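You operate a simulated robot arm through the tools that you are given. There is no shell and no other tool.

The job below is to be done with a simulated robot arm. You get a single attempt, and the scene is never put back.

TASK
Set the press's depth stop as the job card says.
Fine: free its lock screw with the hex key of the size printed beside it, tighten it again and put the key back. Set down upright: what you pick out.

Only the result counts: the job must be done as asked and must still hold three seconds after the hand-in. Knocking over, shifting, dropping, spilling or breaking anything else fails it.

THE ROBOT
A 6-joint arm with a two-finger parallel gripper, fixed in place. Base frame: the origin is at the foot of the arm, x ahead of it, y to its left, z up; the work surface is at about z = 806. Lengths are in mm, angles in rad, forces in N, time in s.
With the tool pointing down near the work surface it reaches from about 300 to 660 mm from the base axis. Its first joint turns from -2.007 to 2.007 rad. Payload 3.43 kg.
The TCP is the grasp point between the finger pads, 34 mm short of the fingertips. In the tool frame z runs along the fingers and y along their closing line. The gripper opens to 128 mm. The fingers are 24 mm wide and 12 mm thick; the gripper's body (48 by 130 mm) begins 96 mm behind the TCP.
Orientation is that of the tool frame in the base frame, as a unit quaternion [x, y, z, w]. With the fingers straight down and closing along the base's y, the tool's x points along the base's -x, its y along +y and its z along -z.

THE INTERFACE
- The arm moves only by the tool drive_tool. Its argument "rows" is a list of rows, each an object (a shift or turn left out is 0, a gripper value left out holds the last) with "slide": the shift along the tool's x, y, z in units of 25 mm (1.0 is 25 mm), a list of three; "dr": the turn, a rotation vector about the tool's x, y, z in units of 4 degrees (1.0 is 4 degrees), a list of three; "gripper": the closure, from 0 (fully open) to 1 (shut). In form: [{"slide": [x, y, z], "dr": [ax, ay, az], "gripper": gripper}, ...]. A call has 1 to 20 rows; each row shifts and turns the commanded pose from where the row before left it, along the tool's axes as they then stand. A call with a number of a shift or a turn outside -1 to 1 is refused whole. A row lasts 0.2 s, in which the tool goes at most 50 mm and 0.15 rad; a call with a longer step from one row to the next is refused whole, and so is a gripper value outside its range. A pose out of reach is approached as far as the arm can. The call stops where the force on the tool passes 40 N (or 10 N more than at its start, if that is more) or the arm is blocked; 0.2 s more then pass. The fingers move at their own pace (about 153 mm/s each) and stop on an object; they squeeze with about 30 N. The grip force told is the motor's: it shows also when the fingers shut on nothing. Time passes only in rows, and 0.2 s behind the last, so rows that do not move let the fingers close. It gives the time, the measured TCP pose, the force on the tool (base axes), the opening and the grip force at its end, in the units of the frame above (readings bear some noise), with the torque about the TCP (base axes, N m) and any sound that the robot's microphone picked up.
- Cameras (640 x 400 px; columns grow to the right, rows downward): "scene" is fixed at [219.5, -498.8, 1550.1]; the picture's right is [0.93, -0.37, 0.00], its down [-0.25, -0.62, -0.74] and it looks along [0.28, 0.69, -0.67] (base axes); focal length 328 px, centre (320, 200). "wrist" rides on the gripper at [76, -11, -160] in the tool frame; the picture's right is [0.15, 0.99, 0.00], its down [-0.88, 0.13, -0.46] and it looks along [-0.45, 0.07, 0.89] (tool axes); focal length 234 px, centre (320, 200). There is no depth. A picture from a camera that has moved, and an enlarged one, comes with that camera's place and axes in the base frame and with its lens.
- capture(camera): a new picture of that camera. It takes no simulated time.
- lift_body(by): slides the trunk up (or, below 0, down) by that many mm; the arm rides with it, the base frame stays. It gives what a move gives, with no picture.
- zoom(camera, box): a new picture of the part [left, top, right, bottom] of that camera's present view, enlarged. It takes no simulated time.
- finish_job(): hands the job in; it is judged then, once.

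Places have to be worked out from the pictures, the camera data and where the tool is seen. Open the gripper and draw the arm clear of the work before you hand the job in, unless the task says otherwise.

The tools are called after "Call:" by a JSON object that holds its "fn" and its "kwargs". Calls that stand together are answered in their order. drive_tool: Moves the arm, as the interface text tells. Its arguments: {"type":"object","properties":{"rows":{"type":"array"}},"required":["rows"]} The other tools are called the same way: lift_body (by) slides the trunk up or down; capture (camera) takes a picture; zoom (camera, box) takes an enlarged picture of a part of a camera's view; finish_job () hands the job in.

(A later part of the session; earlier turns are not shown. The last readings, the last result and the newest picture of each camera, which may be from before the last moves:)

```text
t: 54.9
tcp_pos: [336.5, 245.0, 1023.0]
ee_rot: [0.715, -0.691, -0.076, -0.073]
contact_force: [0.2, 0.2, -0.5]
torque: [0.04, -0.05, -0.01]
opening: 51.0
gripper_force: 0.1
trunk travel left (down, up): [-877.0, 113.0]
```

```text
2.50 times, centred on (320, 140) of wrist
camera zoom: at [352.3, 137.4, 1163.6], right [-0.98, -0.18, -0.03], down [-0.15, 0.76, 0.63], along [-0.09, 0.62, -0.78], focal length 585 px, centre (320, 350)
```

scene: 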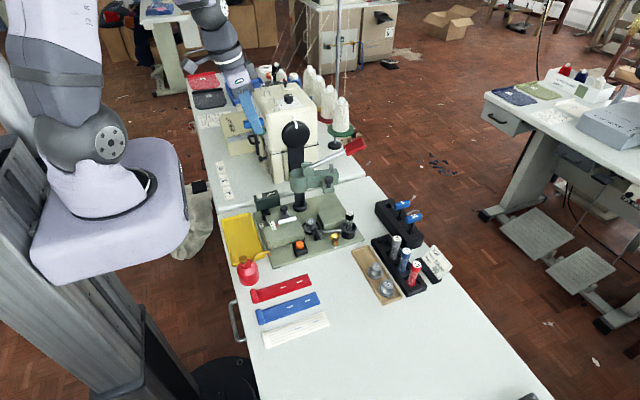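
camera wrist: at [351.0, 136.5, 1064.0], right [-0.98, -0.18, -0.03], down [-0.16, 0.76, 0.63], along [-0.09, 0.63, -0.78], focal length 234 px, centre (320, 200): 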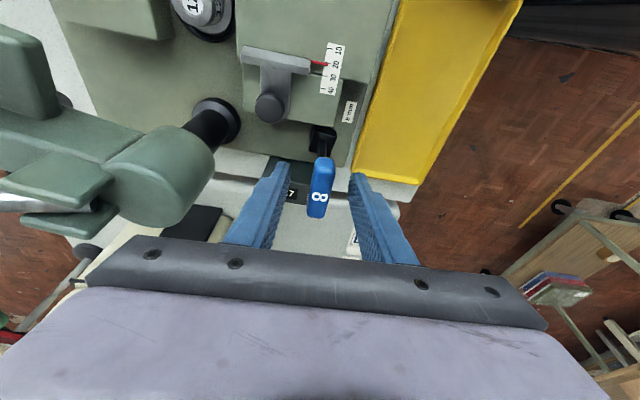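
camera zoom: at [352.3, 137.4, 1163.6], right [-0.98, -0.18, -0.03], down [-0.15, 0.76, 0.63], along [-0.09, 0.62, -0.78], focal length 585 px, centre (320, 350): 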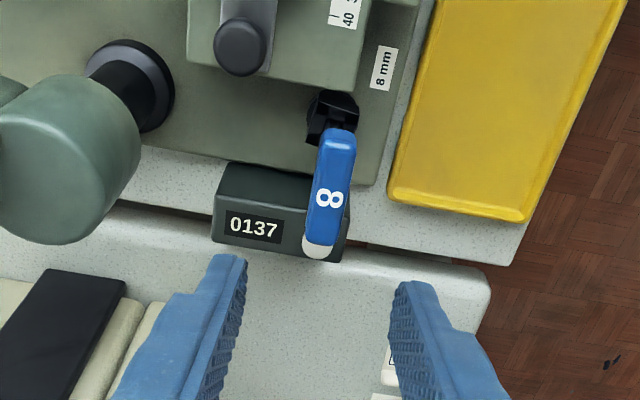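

The key stands on its own. I'll set the tool vertical and turn it back to yaw 0, still high above everything, to grip the stop's knob.

Call:
{"fn": "drive_tool", "kwargs": {"rows": [{"dr": [0, 1, 0]}, {"dr": [0, 1, 0]}, {"dr": [0, 1, 0]}, {"dr": [0, 0, 1]}, {"dr": [0, 0, 1]}, {"dr": [0, 0, 1]}, {"dr": [0, 0, 1]}, {"dr": [0, 0, 1]}, {"dr": [0, 0, 1]}, {"dr": [0, 0, 1]}, {"dr": [0, 0, 1]}, {"dr": [0, 0, 1]}, {"dr": [0, 0, 1]}, {"dr": [0, 0, 1]}, {"dr": [0, 0, 1]}, {"dr": [0, 0, 1]}, {"dr": [0, 0, 1]}, {"dr": [0, 0, 1]}, {"dr": [0, 0, 1]}, {"dr": [0, 0, 1]}]}}

Call:
{"fn": "drive_tool", "kwargs": {"rows": [{"dr": [0, 0, 1]}, {"dr": [0, 0, 1]}, {"dr": [0, 0, 1]}, {"dr": [0, 0, 1]}, {"dr": [0, 0, 1]}, {"dr": [0, 0, 1]}, {"slide": [-0.64, -0.52, 0], "gripper": 0.72}, {"slide": [-0.64, -0.52, 0]}, {"slide": [-0.64, -0.52, 0]}, {"slide": [0, 0, 0]}]}}

Call:
{"fn": "capture", "kwargs": {"camera": "wrist"}}

Call:
{"fn": "zoom", "kwargs": {"camera": "wrist", "box": [240, 60, 400, 200]}}

```text
t: 59.1
tcp_pos: [334.0, 243.5, 1023.3]
ee_rot: [-0.207, 0.978, 0.001, -0.001]
contact_force: [0.3, -0.3, 0.2]
torque: [0.0, -0.03, 0.03]
opening: 51.5
gripper_force: 0.0
trunk travel left (down, up): [-877.0, 113.0]
```

```text
t: 61.3
tcp_pos: [382.7, 203.9, 1023.3]
ee_rot: [0.0, 1.0, 0.001, -0.001]
contact_force: [0.4, 0.9, -0.2]
torque: [0.01, 0.02, 0.03]
opening: 35.9
gripper_force: 0.1
trunk travel left (down, up): [-877.0, 113.0]
```

```text
taken
camera wrist: at [307.8, 192.7, 1183.5], right [-0.15, 0.99, 0.0], down [0.88, 0.13, 0.45], along [0.45, 0.07, -0.89], focal length 234 px, centre (320, 200)
```

wrist: 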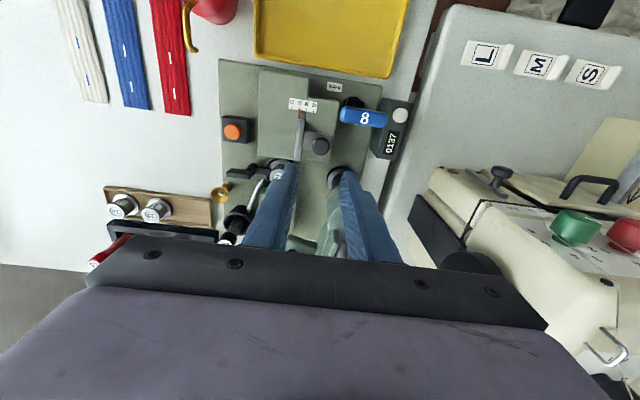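

```text
2.86 times, centred on (320, 130) of wrist
camera zoom: at [307.8, 192.7, 1183.5], right [-0.15, 0.99, 0.0], down [0.88, 0.13, 0.45], along [0.45, 0.07, -0.89], focal length 669 px, centre (320, 400)
```

zoom: 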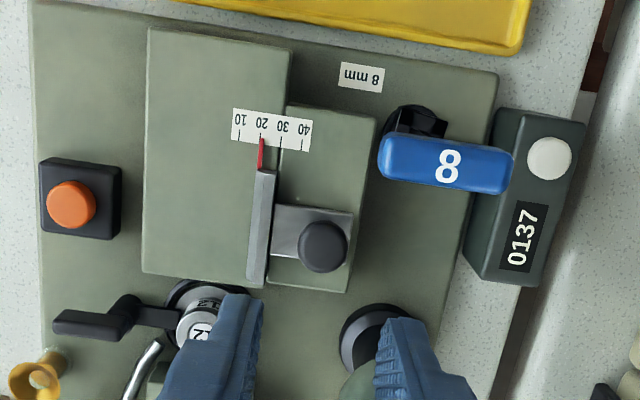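

The knob head is centred at about (386, 206), z 865–877, and the slider's ridge tops out near z 863. I'll set the opening to 32 mm, line up on the knob and descend to z 930 first for a check.

Call:
{"fn": "drive_tool", "kwargs": {"rows": [{"slide": [-0.08, 0.088, 0], "gripper": 0.75}, {"slide": [0, 0, 1]}, {"slide": [0, 0, 1]}, {"slide": [0, 0, 1]}, {"slide": [0, 0, 0.74]}, {"slide": [0, 0, 0]}]}}

Call:
{"fn": "capture", "kwargs": {"camera": "wrist"}}

Call:
{"fn": "zoom", "kwargs": {"camera": "wrist", "box": [250, 90, 390, 200]}}

Call:
{"fn": "zoom", "kwargs": {"camera": "scene", "box": [255, 170, 325, 240]}}

```text
t: 62.7
tcp_pos: [383.4, 208.3, 928.2]
ee_rot: [0.0, 1.0, 0.002, -0.001]
contact_force: [-0.8, -0.5, -0.1]
torque: [0.02, 0.03, -0.02]
opening: 31.9
gripper_force: 0.0
trunk travel left (down, up): [-877.0, 113.0]
```

```text
taken
camera wrist: at [309.5, 196.9, 1088.6], right [-0.15, 0.99, 0.0], down [0.88, 0.13, 0.45], along [0.45, 0.07, -0.89], focal length 234 px, centre (320, 200)
```

wrist: 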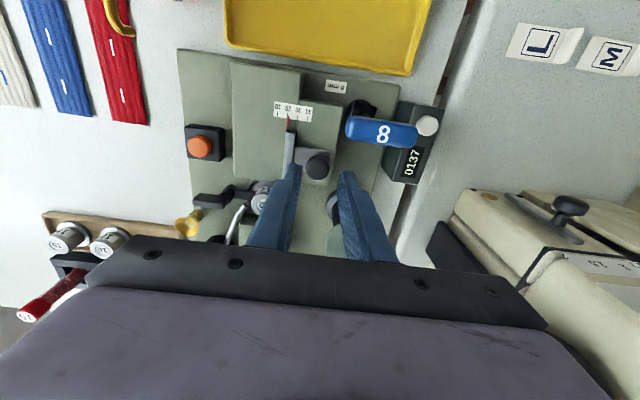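

```text
3.64 times, centred on (320, 145) of wrist
camera zoom: at [309.5, 196.9, 1088.6], right [-0.15, 0.99, 0.0], down [0.88, 0.13, 0.45], along [0.45, 0.07, -0.89], focal length 852 px, centre (320, 400)
```

zoom: 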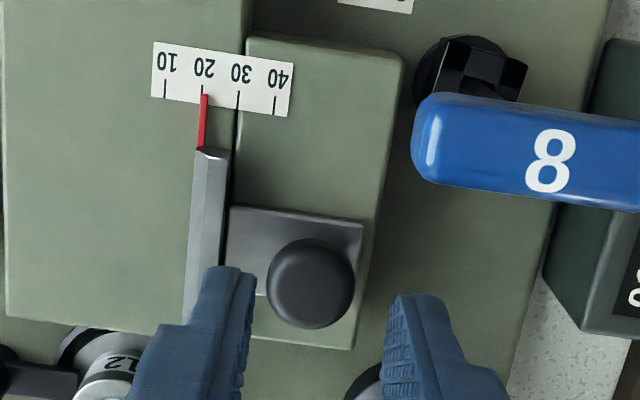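

```text
5.71 times, centred on (290, 205) of scene
camera zoom: at [219.5, -498.8, 1550.1], right [0.93, -0.37, 0.0], down [-0.25, -0.62, -0.74], along [0.28, 0.69, -0.67], focal length 1877 px, centre (491, 171)
```

zoom: 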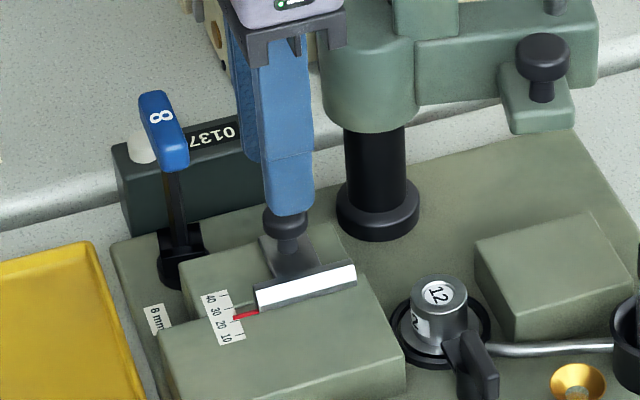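

The knob centre measures y 205.9 while the fingers centre at about y 207.7, so I'll shift -1.8 mm and descend 15 mm, then check once more.

Call:
{"fn": "drive_tool", "kwargs": {"rows": [{"slide": [0, -0.072, 0]}, {"slide": [0, 0, 0.3]}, {"slide": [0, 0, 0.3]}, {"slide": [0, 0, 0]}]}}

Call:
{"fn": "zoom", "kwargs": {"camera": "wrist", "box": [250, 100, 390, 210]}}

Call:
{"fn": "zoom", "kwargs": {"camera": "scene", "box": [265, 185, 305, 225]}}

```text
t: 63.7
tcp_pos: [385.5, 206.8, 913.8]
ee_rot: [0.0, 1.0, 0.002, -0.001]
contact_force: [-0.4, 0.1, 0.0]
torque: [0.0, 0.01, -0.01]
opening: 32.2
gripper_force: 0.1
trunk travel left (down, up): [-877.0, 113.0]
```

```text
3.64 times, centred on (320, 155) of wrist
camera zoom: at [309.7, 194.8, 1074.1], right [-0.15, 0.99, 0.0], down [0.88, 0.13, 0.45], along [0.45, 0.07, -0.89], focal length 852 px, centre (320, 364)
```

zoom: 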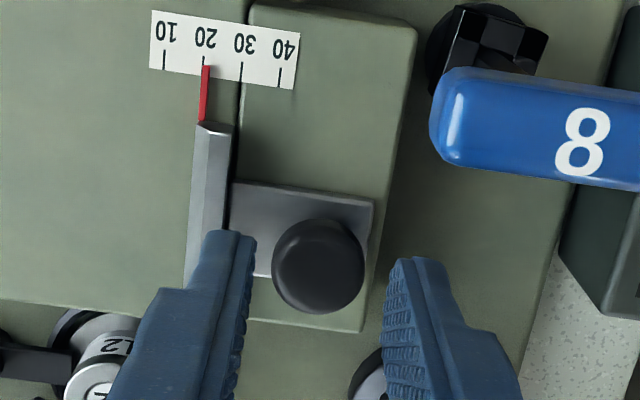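

```text
10.00 times, centred on (285, 205) of scene
camera zoom: at [219.5, -498.8, 1550.1], right [0.93, -0.37, 0.0], down [-0.25, -0.62, -0.74], along [0.28, 0.69, -0.67], focal length 3285 px, centre (670, 150)
```

zoom: 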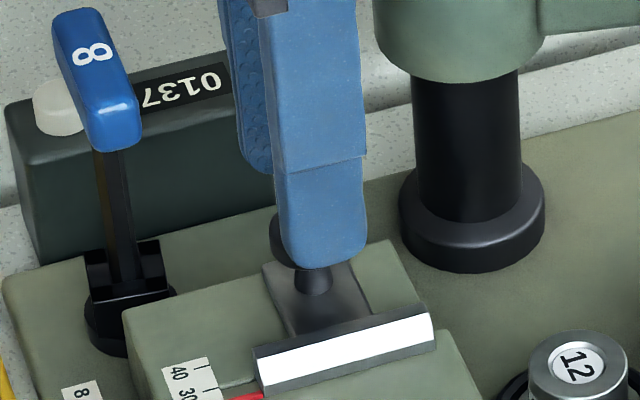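

Now centred within about 0.2 mm. I'll descend the last 14 mm so the fingertips sit beside the knob head, just above the ridge.

Call:
{"fn": "drive_tool", "kwargs": {"rows": [{"slide": [0, 0, 0.28]}, {"slide": [0, 0, 0.27]}, {"slide": [0, 0, 0]}]}}

Call:
{"fn": "zoom", "kwargs": {"camera": "scene", "box": [265, 185, 305, 225]}}

Call:
{"fn": "zoom", "kwargs": {"camera": "wrist", "box": [250, 100, 390, 210]}}

```text
t: 64.5
tcp_pos: [384.5, 206.1, 900.0]
ee_rot: [0.0, 1.0, 0.0, -0.001]
contact_force: [-0.5, -0.3, 0.4]
torque: [0.03, 0.01, 0.0]
opening: 32.0
gripper_force: 0.1
trunk travel left (down, up): [-877.0, 113.0]
```

```text
10.00 times, centred on (285, 205) of scene
camera zoom: at [219.5, -498.8, 1550.1], right [0.93, -0.37, 0.0], down [-0.25, -0.62, -0.74], along [0.28, 0.69, -0.67], focal length 3285 px, centre (670, 150)
```

zoom: 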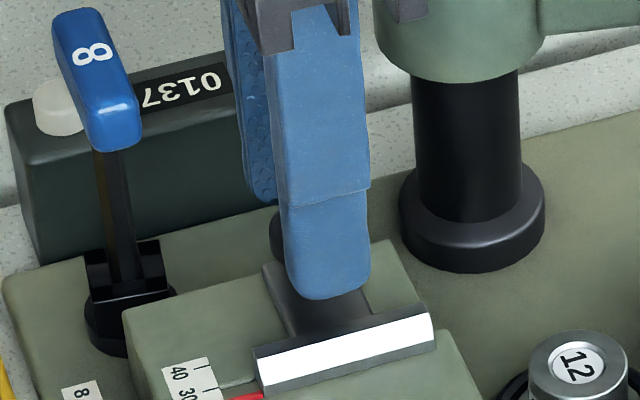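

```text
3.64 times, centred on (320, 155) of wrist
camera zoom: at [310.3, 195.1, 1060.9], right [-0.15, 0.99, 0.0], down [0.88, 0.13, 0.45], along [0.45, 0.07, -0.89], focal length 852 px, centre (320, 364)
```

zoom: 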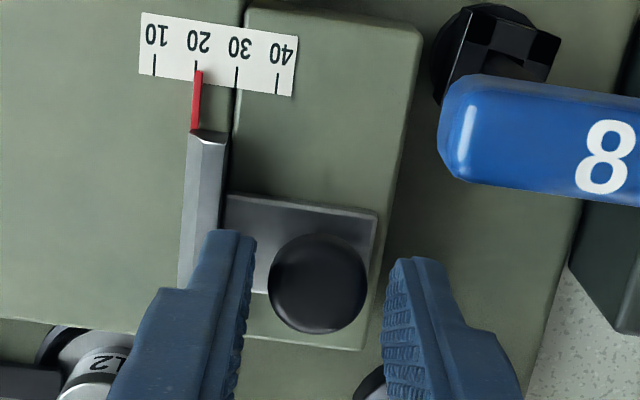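

The fingertips are beside the knob head. I'll close on the knob.

Call:
{"fn": "drive_tool", "kwargs": {"rows": [{"gripper": 1}, {"gripper": 1}, {"gripper": 1}]}}

Call:
{"fn": "zoom", "kwargs": {"camera": "wrist", "box": [250, 100, 390, 210]}}

Call:
{"fn": "zoom", "kwargs": {"camera": "scene", "box": [265, 185, 305, 225]}}

```text
t: 65.3
tcp_pos: [384.6, 206.2, 901.1]
ee_rot: [0.0, 1.0, 0.0, -0.001]
contact_force: [-0.8, -0.7, -2.2]
torque: [-0.01, -0.14, -0.03]
opening: 23.3
gripper_force: 44.8
trunk travel left (down, up): [-877.0, 113.0]
```

```text
3.64 times, centred on (320, 155) of wrist
camera zoom: at [310.4, 195.1, 1060.9], right [-0.15, 0.99, 0.0], down [0.88, 0.13, 0.45], along [0.45, 0.07, -0.89], focal length 852 px, centre (320, 364)
```

zoom: 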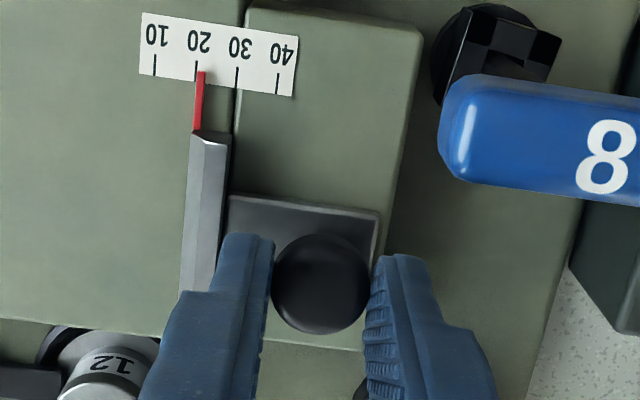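

```text
10.00 times, centred on (285, 205) of scene
camera zoom: at [219.5, -498.8, 1550.1], right [0.93, -0.37, 0.0], down [-0.25, -0.62, -0.74], along [0.28, 0.69, -0.67], focal length 3285 px, centre (670, 150)
```

zoom: 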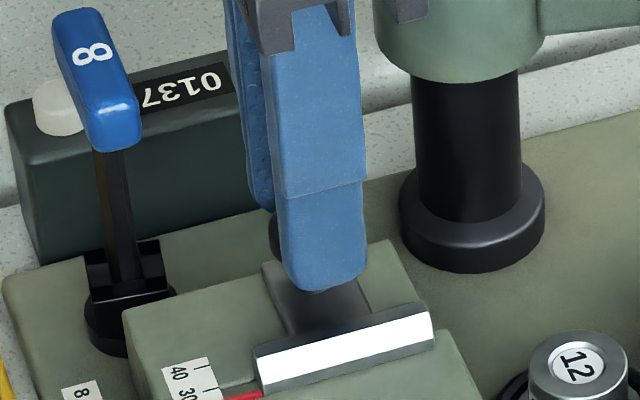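

The pointer shifted slightly as the fingers closed, so the slide is free. I'll enlarge the scale to measure the remaining travel to 40.

Call:
{"fn": "zoom", "kwargs": {"camera": "wrist", "box": [278, 100, 322, 140]}}

Call:
{"fn": "zoom", "kwargs": {"camera": "scene", "box": [272, 212, 302, 236]}}

```text
10.00 times, centred on (300, 120) of wrist
camera zoom: at [310.4, 195.1, 1060.9], right [-0.15, 0.99, 0.0], down [0.88, 0.13, 0.45], along [0.45, 0.07, -0.89], focal length 2342 px, centre (520, 1000)
```

zoom: 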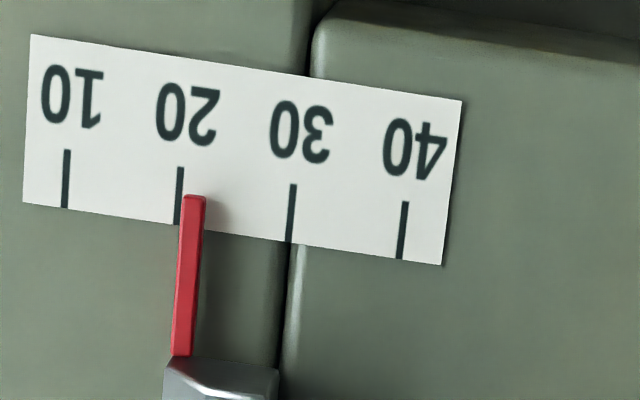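

```text
16.00 times, centred on (287, 224) of scene
camera zoom: at [219.5, -498.8, 1550.1], right [0.93, -0.37, 0.0], down [-0.25, -0.62, -0.74], along [0.28, 0.69, -0.67], focal length 5256 px, centre (848, -184)
```

zoom: 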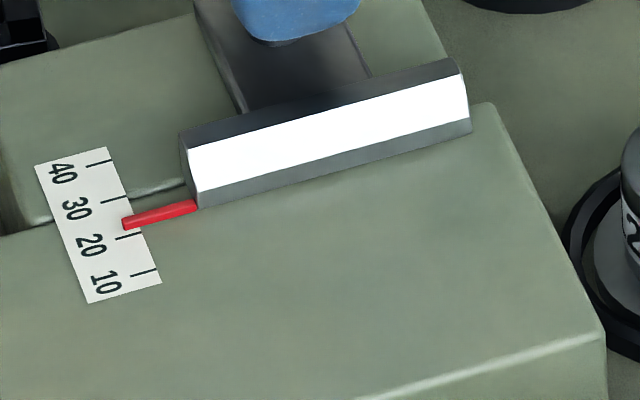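

The pointer reads about 21.6 (10 units = 10 mm), so it needs +18.4 mm in y. I'll slide the gripped knob that far in small steps.

Call:
{"fn": "drive_tool", "kwargs": {"rows": [{"slide": [0, 0.2, 0]}, {"slide": [0, 0.2, 0]}, {"slide": [0, 0.2, 0]}, {"slide": [0, 0.13, 0]}, {"slide": [0, 0, 0]}]}}

Call:
{"fn": "capture", "kwargs": {"camera": "wrist"}}

Call:
{"fn": "zoom", "kwargs": {"camera": "wrist", "box": [268, 95, 322, 145]}}

Call:
{"fn": "zoom", "kwargs": {"camera": "scene", "box": [272, 212, 302, 236]}}

```text
t: 66.5
tcp_pos: [384.8, 223.7, 901.2]
ee_rot: [0.001, 1.0, 0.002, -0.001]
contact_force: [2.6, 0.2, 3.1]
torque: [0.02, 0.74, -0.08]
opening: 23.5
gripper_force: 44.9
trunk travel left (down, up): [-877.0, 113.0]
```

```text
taken
camera wrist: at [310.1, 213.1, 1060.7], right [-0.15, 0.99, 0.0], down [0.88, 0.13, 0.46], along [0.45, 0.07, -0.89], focal length 234 px, centre (320, 200)
```

wrist: 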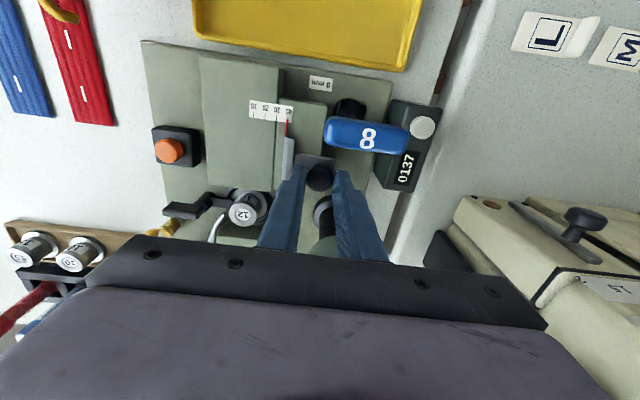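

```text
8.00 times, centred on (295, 120) of wrist
camera zoom: at [310.1, 213.1, 1060.7], right [-0.15, 0.99, 0.0], down [0.88, 0.13, 0.46], along [0.45, 0.07, -0.89], focal length 1873 px, centre (520, 840)
```

zoom: 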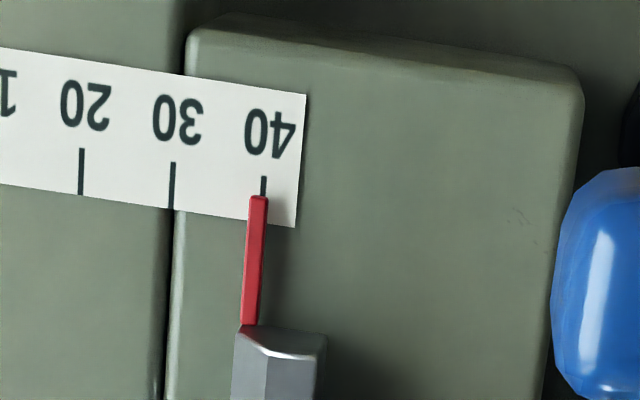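

```text
16.00 times, centred on (287, 224) of scene
camera zoom: at [219.5, -498.8, 1550.1], right [0.93, -0.37, 0.0], down [-0.25, -0.62, -0.74], along [0.28, 0.69, -0.67], focal length 5256 px, centre (848, -184)
```

zoom: 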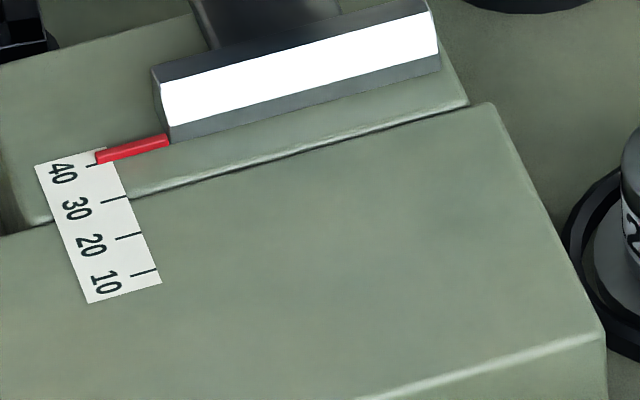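

The pointer now sits about 0.3 mm short of the 40 mark after allowing for parallax. I'll nudge it 0.3 mm further.

Call:
{"fn": "drive_tool", "kwargs": {"rows": [{"slide": [0, 0.012, 0]}, {"slide": [0, 0, 0]}, {"slide": [0, 0, 0]}]}}

Call:
{"fn": "zoom", "kwargs": {"camera": "wrist", "box": [268, 95, 322, 145]}}

Call:
{"fn": "zoom", "kwargs": {"camera": "wrist", "box": [284, 105, 304, 130]}}

Call:
{"fn": "zoom", "kwargs": {"camera": "scene", "box": [272, 214, 287, 234]}}

```text
t: 67.3
tcp_pos: [384.4, 224.9, 900.1]
ee_rot: [0.0, 1.0, 0.001, -0.001]
contact_force: [2.0, 0.1, -0.2]
torque: [0.05, -0.69, -0.01]
opening: 23.4
gripper_force: 45.1
trunk travel left (down, up): [-877.0, 113.0]
```

```text
8.00 times, centred on (295, 120) of wrist
camera zoom: at [310.2, 213.2, 1060.8], right [-0.15, 0.99, 0.0], down [0.88, 0.13, 0.45], along [0.45, 0.07, -0.89], focal length 1873 px, centre (520, 840)
```

zoom: 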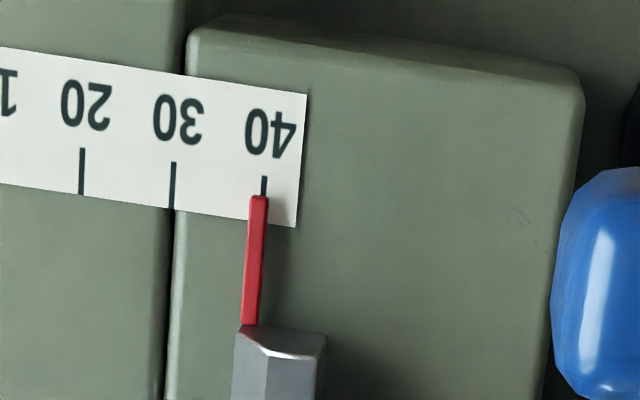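

```text
16.00 times, centred on (294, 118) of wrist
camera zoom: at [310.2, 213.2, 1060.8], right [-0.15, 0.99, 0.0], down [0.88, 0.13, 0.45], along [0.45, 0.07, -0.89], focal length 3747 px, centre (736, 1520)
```

zoom: 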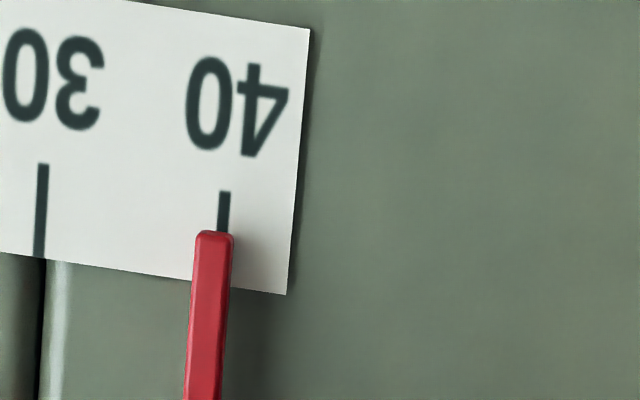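

```text
16.00 times, centred on (280, 224) of scene
camera zoom: at [219.5, -498.8, 1550.1], right [0.93, -0.37, 0.0], down [-0.25, -0.62, -0.74], along [0.28, 0.69, -0.67], focal length 5256 px, centre (968, -184)
```

zoom: 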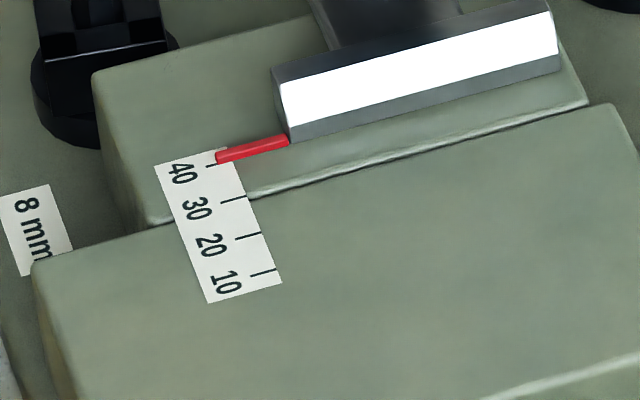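

Both views together put the pointer about 0.3 mm short of 40; the last nudge hardly moved it. I'll command 0.4 mm more and re-measure.

Call:
{"fn": "drive_tool", "kwargs": {"rows": [{"slide": [0, 0.016, 0]}, {"slide": [0, 0, 0]}, {"slide": [0, 0, 0]}]}}

Call:
{"fn": "zoom", "kwargs": {"camera": "wrist", "box": [284, 105, 304, 130]}}

Call:
{"fn": "zoom", "kwargs": {"camera": "scene", "box": [272, 214, 287, 234]}}

```text
t: 68.1
tcp_pos: [385.1, 223.9, 900.3]
ee_rot: [0.0, 1.0, 0.001, -0.001]
contact_force: [0.9, 0.8, -2.9]
torque: [0.01, -0.84, 0.08]
opening: 23.3
gripper_force: 45.6
trunk travel left (down, up): [-877.0, 113.0]
```

```text
16.00 times, centred on (294, 118) of wrist
camera zoom: at [310.3, 213.5, 1060.9], right [-0.15, 0.99, 0.0], down [0.88, 0.13, 0.45], along [0.45, 0.07, -0.89], focal length 3747 px, centre (736, 1520)
```

zoom: 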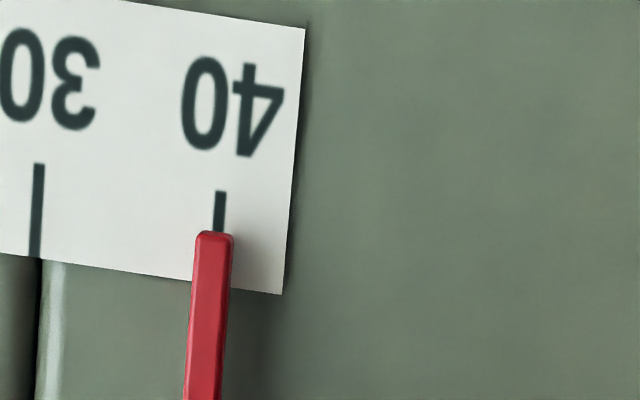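

```text
16.00 times, centred on (280, 224) of scene
camera zoom: at [219.5, -498.8, 1550.1], right [0.93, -0.37, 0.0], down [-0.25, -0.62, -0.74], along [0.28, 0.69, -0.67], focal length 5256 px, centre (968, -184)
```

zoom: 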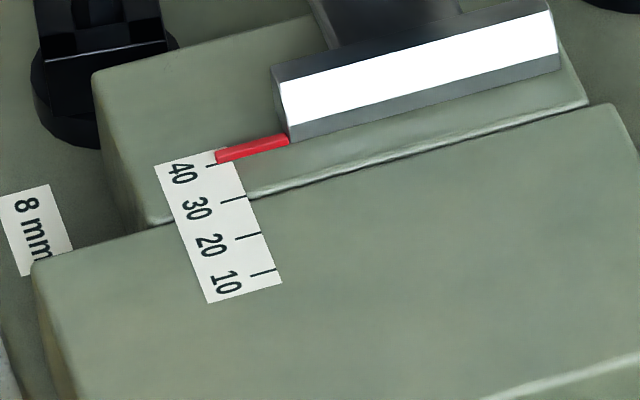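

The pointer is now within about 0.1 mm of the 40 mark. I'll open the fingers to 32 mm, rise straight up and verify the setting.

Call:
{"fn": "drive_tool", "kwargs": {"rows": [{"gripper": 0.75}, {"gripper": 0.75}, {"gripper": 0.75}, {"slide": [0, 0, -0.4]}, {"slide": [0, 0, -0.8]}, {"slide": [0, 0, -1]}, {"slide": [0, 0, -1]}, {"slide": [0, 0, -1]}, {"slide": [0, 0, -0.8]}, {"slide": [0, 0, 0]}]}}

Call:
{"fn": "capture", "kwargs": {"camera": "wrist"}}

Call:
{"fn": "zoom", "kwargs": {"camera": "scene", "box": [260, 200, 300, 236]}}

Call:
{"fn": "zoom", "kwargs": {"camera": "wrist", "box": [280, 100, 330, 150]}}

```text
t: 70.3
tcp_pos: [386.1, 223.7, 1025.6]
ee_rot: [0.0, 1.0, 0.001, -0.002]
contact_force: [0.3, -0.2, -0.6]
torque: [0.05, 0.01, -0.01]
opening: 32.0
gripper_force: 0.0
trunk travel left (down, up): [-877.0, 113.0]
```

```text
taken
camera wrist: at [311.6, 212.9, 1186.3], right [-0.15, 0.99, 0.0], down [0.88, 0.13, 0.45], along [0.45, 0.07, -0.89], focal length 234 px, centre (320, 200)
```

wrist: 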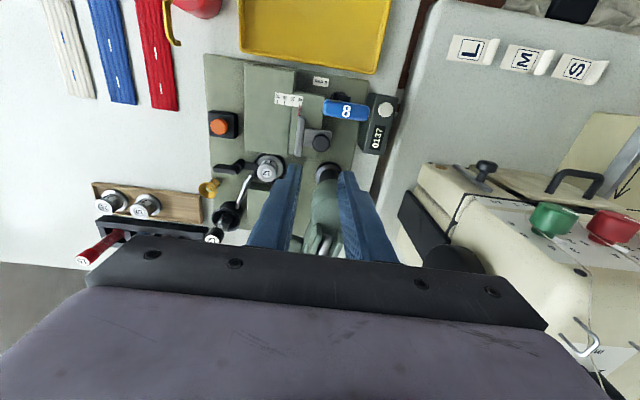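

```text
11.11 times, centred on (280, 218) of scene
camera zoom: at [219.5, -498.8, 1550.1], right [0.93, -0.37, 0.0], down [-0.25, -0.62, -0.74], along [0.28, 0.69, -0.67], focal length 3650 px, centre (764, 0)
```

zoom: 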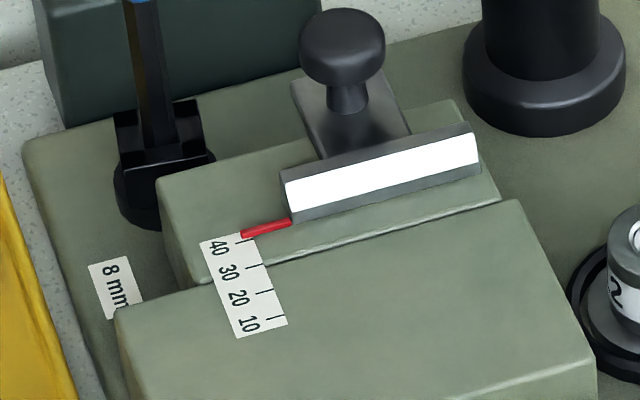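

```text
8.00 times, centred on (305, 125) of wrist
camera zoom: at [311.6, 212.9, 1186.3], right [-0.15, 0.99, 0.0], down [0.88, 0.13, 0.45], along [0.45, 0.07, -0.89], focal length 1873 px, centre (440, 800)
```

zoom: 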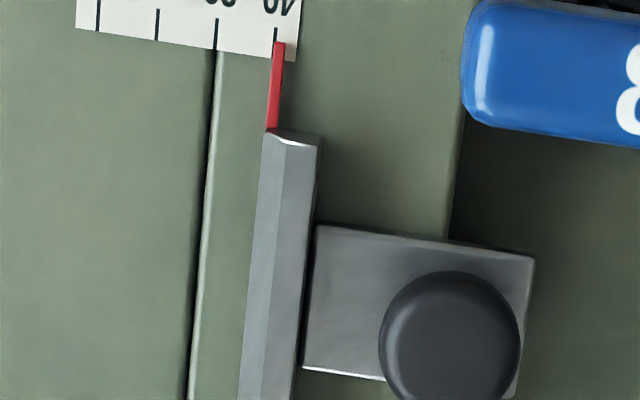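

The fingers came away cleanly. I'll enlarge the scale once more to confirm the pointer's position.

Call:
{"fn": "zoom", "kwargs": {"camera": "wrist", "box": [270, 88, 310, 118]}}

Call:
{"fn": "zoom", "kwargs": {"camera": "scene", "box": [276, 216, 286, 232]}}

```text
13.33 times, centred on (290, 103) of wrist
camera zoom: at [311.6, 212.9, 1186.3], right [-0.15, 0.99, 0.0], down [0.88, 0.13, 0.45], along [0.45, 0.07, -0.89], focal length 3122 px, centre (720, 1493)
```

zoom: 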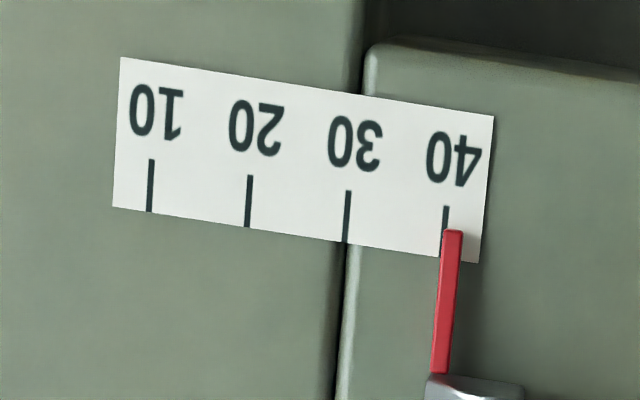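

```text
16.00 times, centred on (281, 224) of scene
camera zoom: at [219.5, -498.8, 1550.1], right [0.93, -0.37, 0.0], down [-0.25, -0.62, -0.74], along [0.28, 0.69, -0.67], focal length 5256 px, centre (944, -184)
```

zoom: 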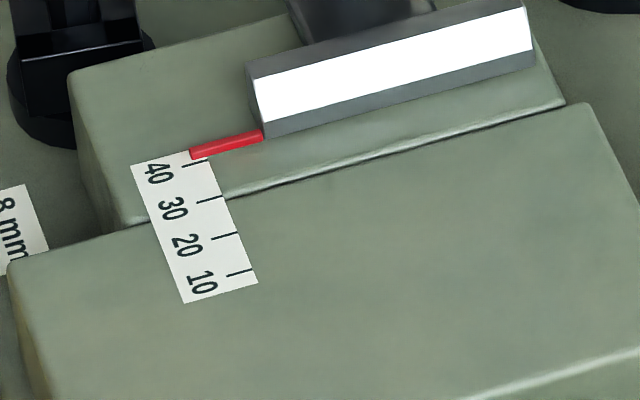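

After release the pointer reads about 40.9, so it crept about 1 mm. I'll wait a second and look again to see whether it drifts on its own.

Call:
{"fn": "drive_tool", "kwargs": {"rows": [{"slide": [0, 0, 0]}, {"slide": [0, 0, 0]}, {"slide": [0, 0, 0]}, {"slide": [0, 0, 0]}, {"slide": [0, 0, 0]}]}}

Call:
{"fn": "zoom", "kwargs": {"camera": "wrist", "box": [270, 88, 310, 118]}}

Call:
{"fn": "zoom", "kwargs": {"camera": "scene", "box": [276, 216, 286, 232]}}

```text
t: 71.5
tcp_pos: [386.4, 224.4, 1024.8]
ee_rot: [0.001, 1.0, 0.001, 0.0]
contact_force: [0.8, 0.1, 0.3]
torque: [-0.01, -0.01, 0.01]
opening: 31.9
gripper_force: 0.0
trunk travel left (down, up): [-877.0, 113.0]
```

```text
13.33 times, centred on (290, 103) of wrist
camera zoom: at [311.5, 212.9, 1186.1], right [-0.15, 0.99, 0.0], down [0.88, 0.13, 0.45], along [0.45, 0.07, -0.89], focal length 3122 px, centre (720, 1493)
```

zoom: 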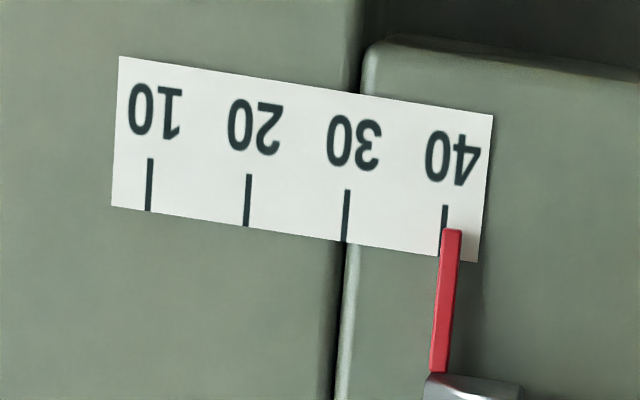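

```text
16.00 times, centred on (281, 224) of scene
camera zoom: at [219.5, -498.8, 1550.1], right [0.93, -0.37, 0.0], down [-0.25, -0.62, -0.74], along [0.28, 0.69, -0.67], focal length 5256 px, centre (944, -184)
```

zoom: 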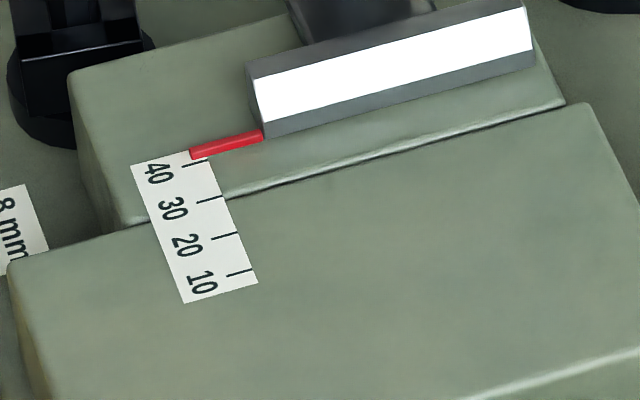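

It holds still at about 41.0, so I only need to push it back about 1 mm. I'll descend with the knob between the open fingers and push with one finger rather than gripping, to avoid the shift on release.

Call:
{"fn": "drive_tool", "kwargs": {"rows": [{"slide": [0.08, 0.036, 0]}, {"slide": [0, 0, 1]}, {"slide": [0, 0, 1]}, {"slide": [0, 0, 1]}, {"slide": [0, 0, 1]}, {"slide": [0, 0, 0.2]}, {"slide": [0, 0, 0]}]}}

Call:
{"fn": "zoom", "kwargs": {"camera": "wrist", "box": [250, 100, 390, 210]}}

```text
t: 73.1
tcp_pos: [384.4, 225.0, 921.2]
ee_rot: [0.0, 1.0, 0.001, -0.001]
contact_force: [0.0, 0.3, -0.4]
torque: [0.0, 0.0, 0.04]
opening: 31.9
gripper_force: 0.0
trunk travel left (down, up): [-877.0, 113.0]
```

```text
3.64 times, centred on (320, 155) of wrist
camera zoom: at [310.0, 213.8, 1082.3], right [-0.15, 0.99, 0.0], down [0.88, 0.13, 0.45], along [0.45, 0.07, -0.89], focal length 852 px, centre (320, 364)
```

zoom: 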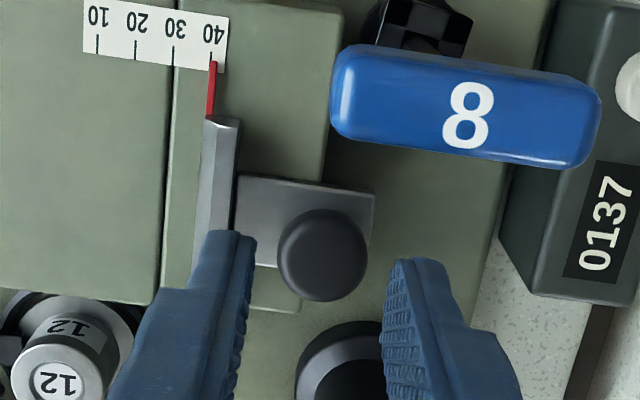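

The knob is 0.9 mm toward +y of the finger centre, so the +y finger will touch after about 3.4 mm of -y travel. I'll descend 22 mm, push 4.3 mm to -y, back off 2 mm and measure.

Call:
{"fn": "drive_tool", "kwargs": {"rows": [{"slide": [0, 0, 0.44]}, {"slide": [0, 0, 0.42]}, {"slide": [0, -0.08, 0]}, {"slide": [0, -0.06, 0]}, {"slide": [0, -0.032, 0]}, {"slide": [0, 0, 0]}]}}

Call:
{"fn": "zoom", "kwargs": {"camera": "wrist", "box": [250, 100, 390, 210]}}

Call:
{"fn": "zoom", "kwargs": {"camera": "wrist", "box": [268, 90, 318, 130]}}

```text
t: 74.5
tcp_pos: [384.3, 220.7, 900.1]
ee_rot: [-0.001, 1.0, 0.001, -0.001]
contact_force: [0.0, 2.6, 0.2]
torque: [0.04, 0.01, 0.08]
opening: 32.8
gripper_force: 0.3
trunk travel left (down, up): [-877.0, 113.0]
```

```text
3.64 times, centred on (320, 155) of wrist
camera zoom: at [309.0, 209.8, 1059.7], right [-0.15, 0.99, 0.0], down [0.88, 0.13, 0.45], along [0.45, 0.07, -0.89], focal length 852 px, centre (320, 364)
```

zoom: 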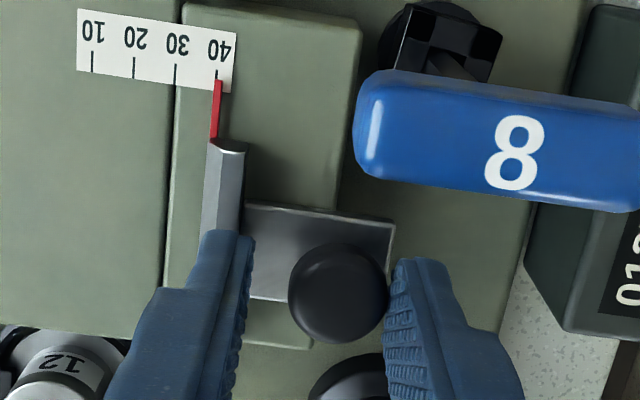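

```text
10.00 times, centred on (293, 110) of wrist
camera zoom: at [309.0, 209.8, 1059.7], right [-0.15, 0.99, 0.0], down [0.88, 0.13, 0.45], along [0.45, 0.07, -0.89], focal length 2342 px, centre (590, 1100)
```

zoom: 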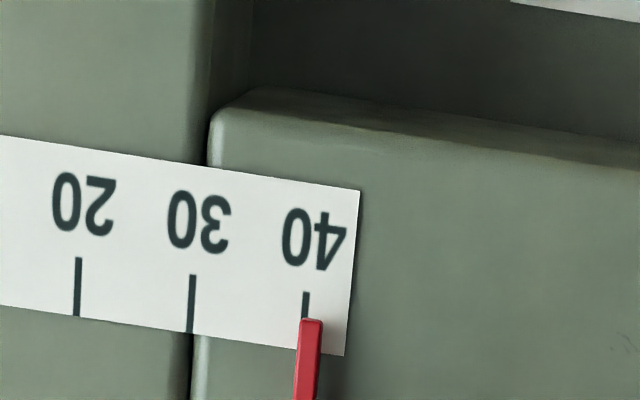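

The finger has made contact (2.6 N) and the pointer reads about 40.7. I'll push 0.7 mm more and check again.

Call:
{"fn": "drive_tool", "kwargs": {"rows": [{"slide": [0, -0.028, 0]}, {"slide": [0, 0, 0]}, {"slide": [0, 0, 0]}]}}

Call:
{"fn": "zoom", "kwargs": {"camera": "wrist", "box": [268, 90, 318, 130]}}

```text
t: 75.3
tcp_pos: [384.5, 221.5, 898.5]
ee_rot: [0.0, 1.0, 0.001, 0.0]
contact_force: [1.8, 1.8, 0.5]
torque: [0.06, -0.02, -0.06]
opening: 33.0
gripper_force: 0.3
trunk travel left (down, up): [-877.0, 113.0]
```

```text
10.00 times, centred on (293, 110) of wrist
camera zoom: at [308.9, 209.1, 1059.6], right [-0.15, 0.99, 0.0], down [0.88, 0.13, 0.45], along [0.45, 0.07, -0.89], focal length 2342 px, centre (590, 1100)
```

zoom: 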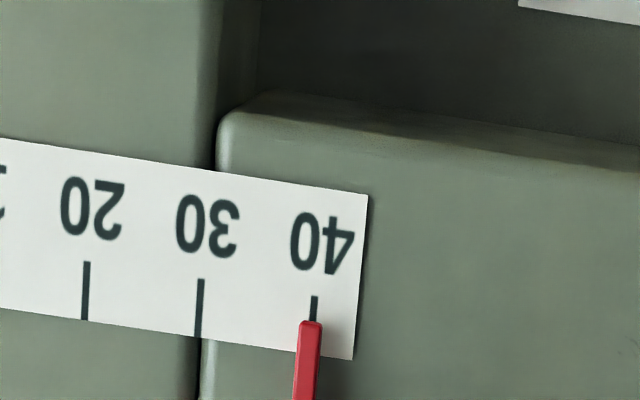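

The pointer now reads about 39.9 under contact. I'll back the finger off 3 mm and read it untouched.

Call:
{"fn": "drive_tool", "kwargs": {"rows": [{"slide": [0, 0.06, 0]}, {"slide": [0, 0.06, 0]}, {"slide": [0, 0, 0]}, {"slide": [0, 0, 0]}]}}

Call:
{"fn": "zoom", "kwargs": {"camera": "wrist", "box": [268, 90, 318, 130]}}

Call:
{"fn": "zoom", "kwargs": {"camera": "scene", "box": [276, 216, 286, 232]}}

```text
t: 76.3
tcp_pos: [383.1, 223.6, 899.4]
ee_rot: [0.0, 1.0, 0.0, -0.001]
contact_force: [0.3, -0.1, 0.1]
torque: [0.01, 0.0, 0.02]
opening: 31.9
gripper_force: 0.1
trunk travel left (down, up): [-877.0, 113.0]
```

```text
10.00 times, centred on (293, 110) of wrist
camera zoom: at [308.7, 212.2, 1059.8], right [-0.15, 0.99, 0.0], down [0.88, 0.13, 0.45], along [0.45, 0.07, -0.89], focal length 2342 px, centre (590, 1100)
```

zoom: 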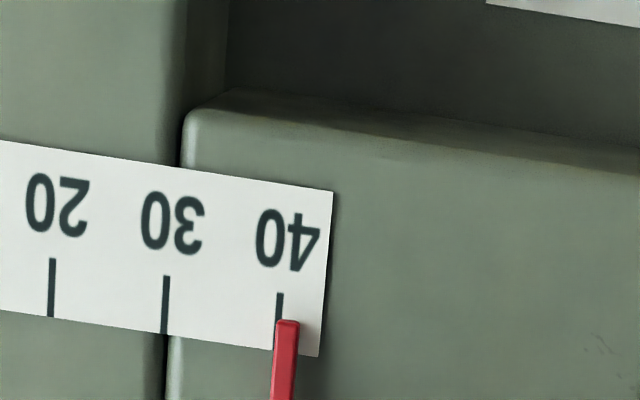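

```text
16.00 times, centred on (281, 224) of scene
camera zoom: at [219.5, -498.8, 1550.1], right [0.93, -0.37, 0.0], down [-0.25, -0.62, -0.74], along [0.28, 0.69, -0.67], focal length 5256 px, centre (944, -184)
```

zoom: 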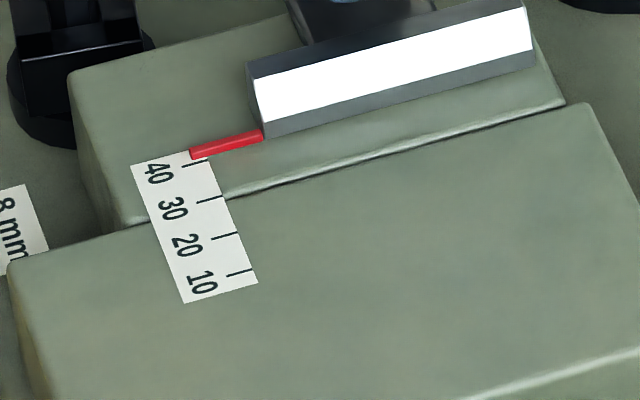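

It sprang back to about 40.85 once the finger let go, so the slide has some elastic hold. I'll push about 2.5 mm past contact and release, to see where it comes to rest.

Call:
{"fn": "drive_tool", "kwargs": {"rows": [{"slide": [0, -0.1, 0]}, {"slide": [0, -0.06, 0]}, {"slide": [0, -0.04, 0]}, {"slide": [0, 0, 0]}]}}

Call:
{"fn": "zoom", "kwargs": {"camera": "wrist", "box": [268, 90, 318, 130]}}

Call:
{"fn": "drive_tool", "kwargs": {"rows": [{"slide": [0, 0.08, 0]}, {"slide": [0, 0.08, 0]}, {"slide": [0, 0, 0]}]}}

Call:
{"fn": "zoom", "kwargs": {"camera": "wrist", "box": [268, 90, 318, 130]}}

Call:
{"fn": "zoom", "kwargs": {"camera": "scene", "box": [276, 216, 286, 232]}}

```text
t: 77.3
tcp_pos: [383.4, 217.4, 899.2]
ee_rot: [0.0, 1.0, 0.001, 0.0]
contact_force: [-0.4, 1.0, 0.3]
torque: [0.0, 0.03, 0.03]
opening: 32.2
gripper_force: 0.1
trunk travel left (down, up): [-877.0, 113.0]
```

```text
10.00 times, centred on (293, 110) of wrist
camera zoom: at [308.4, 206.8, 1059.6], right [-0.15, 0.99, 0.0], down [0.88, 0.13, 0.45], along [0.45, 0.07, -0.89], focal length 2342 px, centre (590, 1100)
```

zoom: 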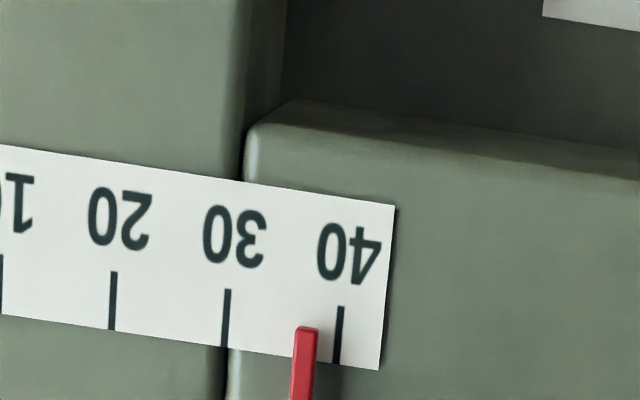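

```text
t: 78.1
tcp_pos: [383.4, 222.3, 898.5]
ee_rot: [0.0, 1.0, 0.001, -0.002]
contact_force: [-0.3, -0.1, 1.2]
torque: [0.0, 0.05, -0.02]
opening: 31.9
gripper_force: 0.1
trunk travel left (down, up): [-877.0, 113.0]
```

```text
10.00 times, centred on (293, 110) of wrist
camera zoom: at [308.5, 211.1, 1059.2], right [-0.15, 0.99, 0.0], down [0.88, 0.13, 0.45], along [0.45, 0.07, -0.89], focal length 2342 px, centre (590, 1100)
```

zoom: 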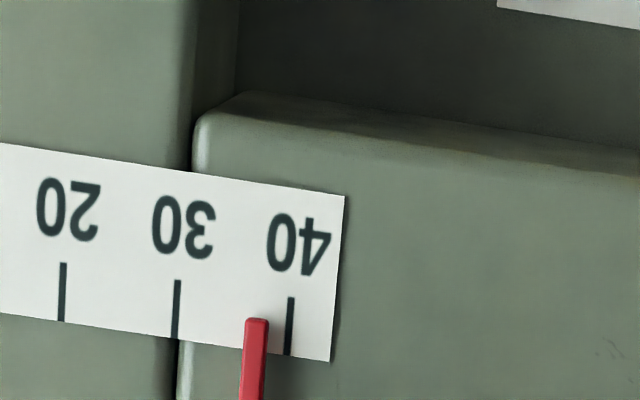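

```text
16.00 times, centred on (281, 224) of scene
camera zoom: at [219.5, -498.8, 1550.1], right [0.93, -0.37, 0.0], down [-0.25, -0.62, -0.74], along [0.28, 0.69, -0.67], focal length 5256 px, centre (944, -184)
```

zoom: 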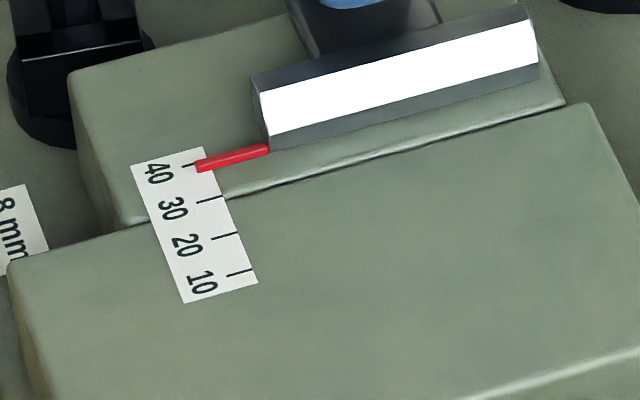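

At 37.1 it stayed put with no spring-back, so near 40 there seems to be a detent: both the untouched start (apparent 20.8) and the earlier rest (40.9) show the same +0.85 apparent offset. I'll push back toward +y to about 39.9 apparent and see whether it snaps in.

Call:
{"fn": "drive_tool", "kwargs": {"rows": [{"slide": [0, 0.1, 0]}, {"slide": [0, 0.08, 0]}, {"slide": [0, 0.06, 0]}, {"slide": [0, 0, 0]}]}}

Call:
{"fn": "zoom", "kwargs": {"camera": "wrist", "box": [268, 90, 318, 130]}}

```text
t: 79.1
tcp_pos: [383.2, 228.3, 898.5]
ee_rot: [-0.001, 1.0, 0.0, -0.001]
contact_force: [-0.6, 0.4, -0.6]
torque: [-0.01, 0.01, 0.02]
opening: 32.0
gripper_force: 0.0
trunk travel left (down, up): [-877.0, 113.0]
```

```text
10.00 times, centred on (293, 110) of wrist
camera zoom: at [308.4, 217.1, 1059.2], right [-0.15, 0.99, 0.0], down [0.88, 0.13, 0.45], along [0.45, 0.07, -0.89], focal length 2342 px, centre (590, 1100)
```

zoom: 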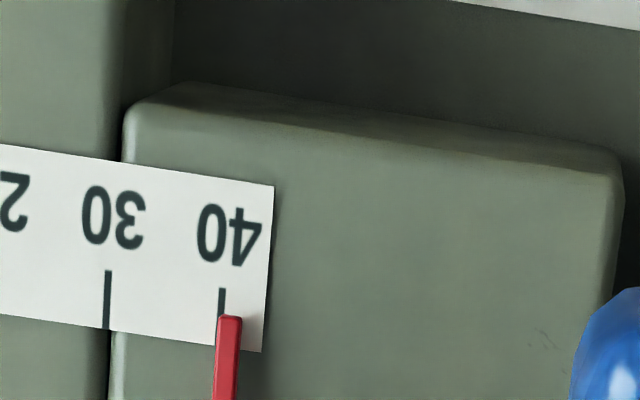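

It snapped to the same spot (apparent 40.75, no force), confirming a detent at the 40 mark. I'll centre the fingers around the knob, rise, and verify it stays.

Call:
{"fn": "drive_tool", "kwargs": {"rows": [{"slide": [0, -0.1, 0]}, {"slide": [0, 0, -0.6]}, {"slide": [0, 0, -1]}, {"slide": [0, 0, -1]}, {"slide": [0, 0, -1]}, {"slide": [0, 0, -1]}, {"slide": [0, 0, -0.4]}, {"slide": [0, 0, 0]}]}}

Call:
{"fn": "zoom", "kwargs": {"camera": "wrist", "box": [270, 88, 310, 118]}}

Call:
{"fn": "capture", "kwargs": {"camera": "wrist"}}

Call:
{"fn": "zoom", "kwargs": {"camera": "scene", "box": [240, 160, 310, 240]}}

```text
t: 80.9
tcp_pos: [384.1, 226.6, 1025.2]
ee_rot: [0.0, 1.0, 0.0, -0.001]
contact_force: [0.6, 0.1, 0.7]
torque: [-0.03, -0.03, 0.03]
opening: 32.1
gripper_force: 0.0
trunk travel left (down, up): [-877.0, 113.0]
```

```text
13.33 times, centred on (290, 103) of wrist
camera zoom: at [308.6, 215.1, 1185.2], right [-0.15, 0.99, 0.0], down [0.88, 0.13, 0.45], along [0.45, 0.07, -0.89], focal length 3122 px, centre (720, 1493)
```

zoom: 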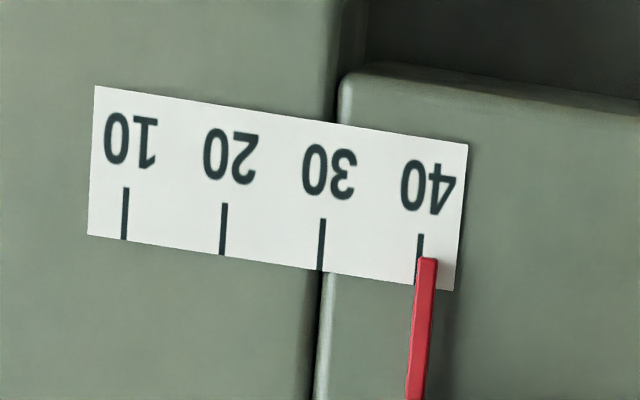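

```text
taken
camera wrist: at [308.6, 215.1, 1185.2], right [-0.15, 0.99, 0.0], down [0.88, 0.13, 0.45], along [0.45, 0.07, -0.89], focal length 234 px, centre (320, 200)
```

wrist: 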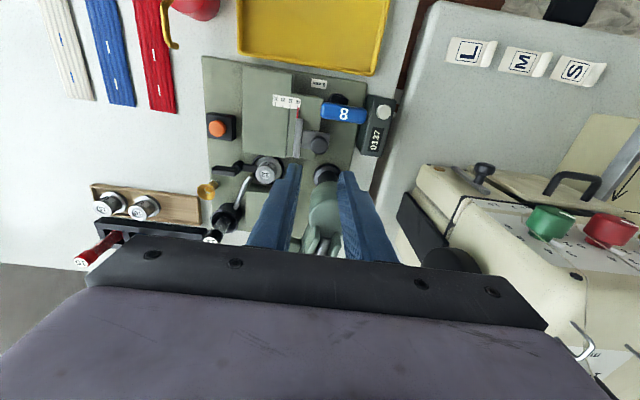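

```text
5.00 times, centred on (275, 200) of scene
camera zoom: at [219.5, -498.8, 1550.1], right [0.93, -0.37, 0.0], down [-0.25, -0.62, -0.74], along [0.28, 0.69, -0.67], focal length 1642 px, centre (545, 200)
```

zoom: 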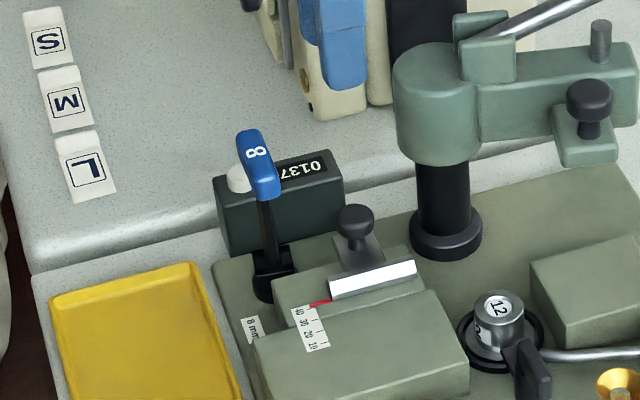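

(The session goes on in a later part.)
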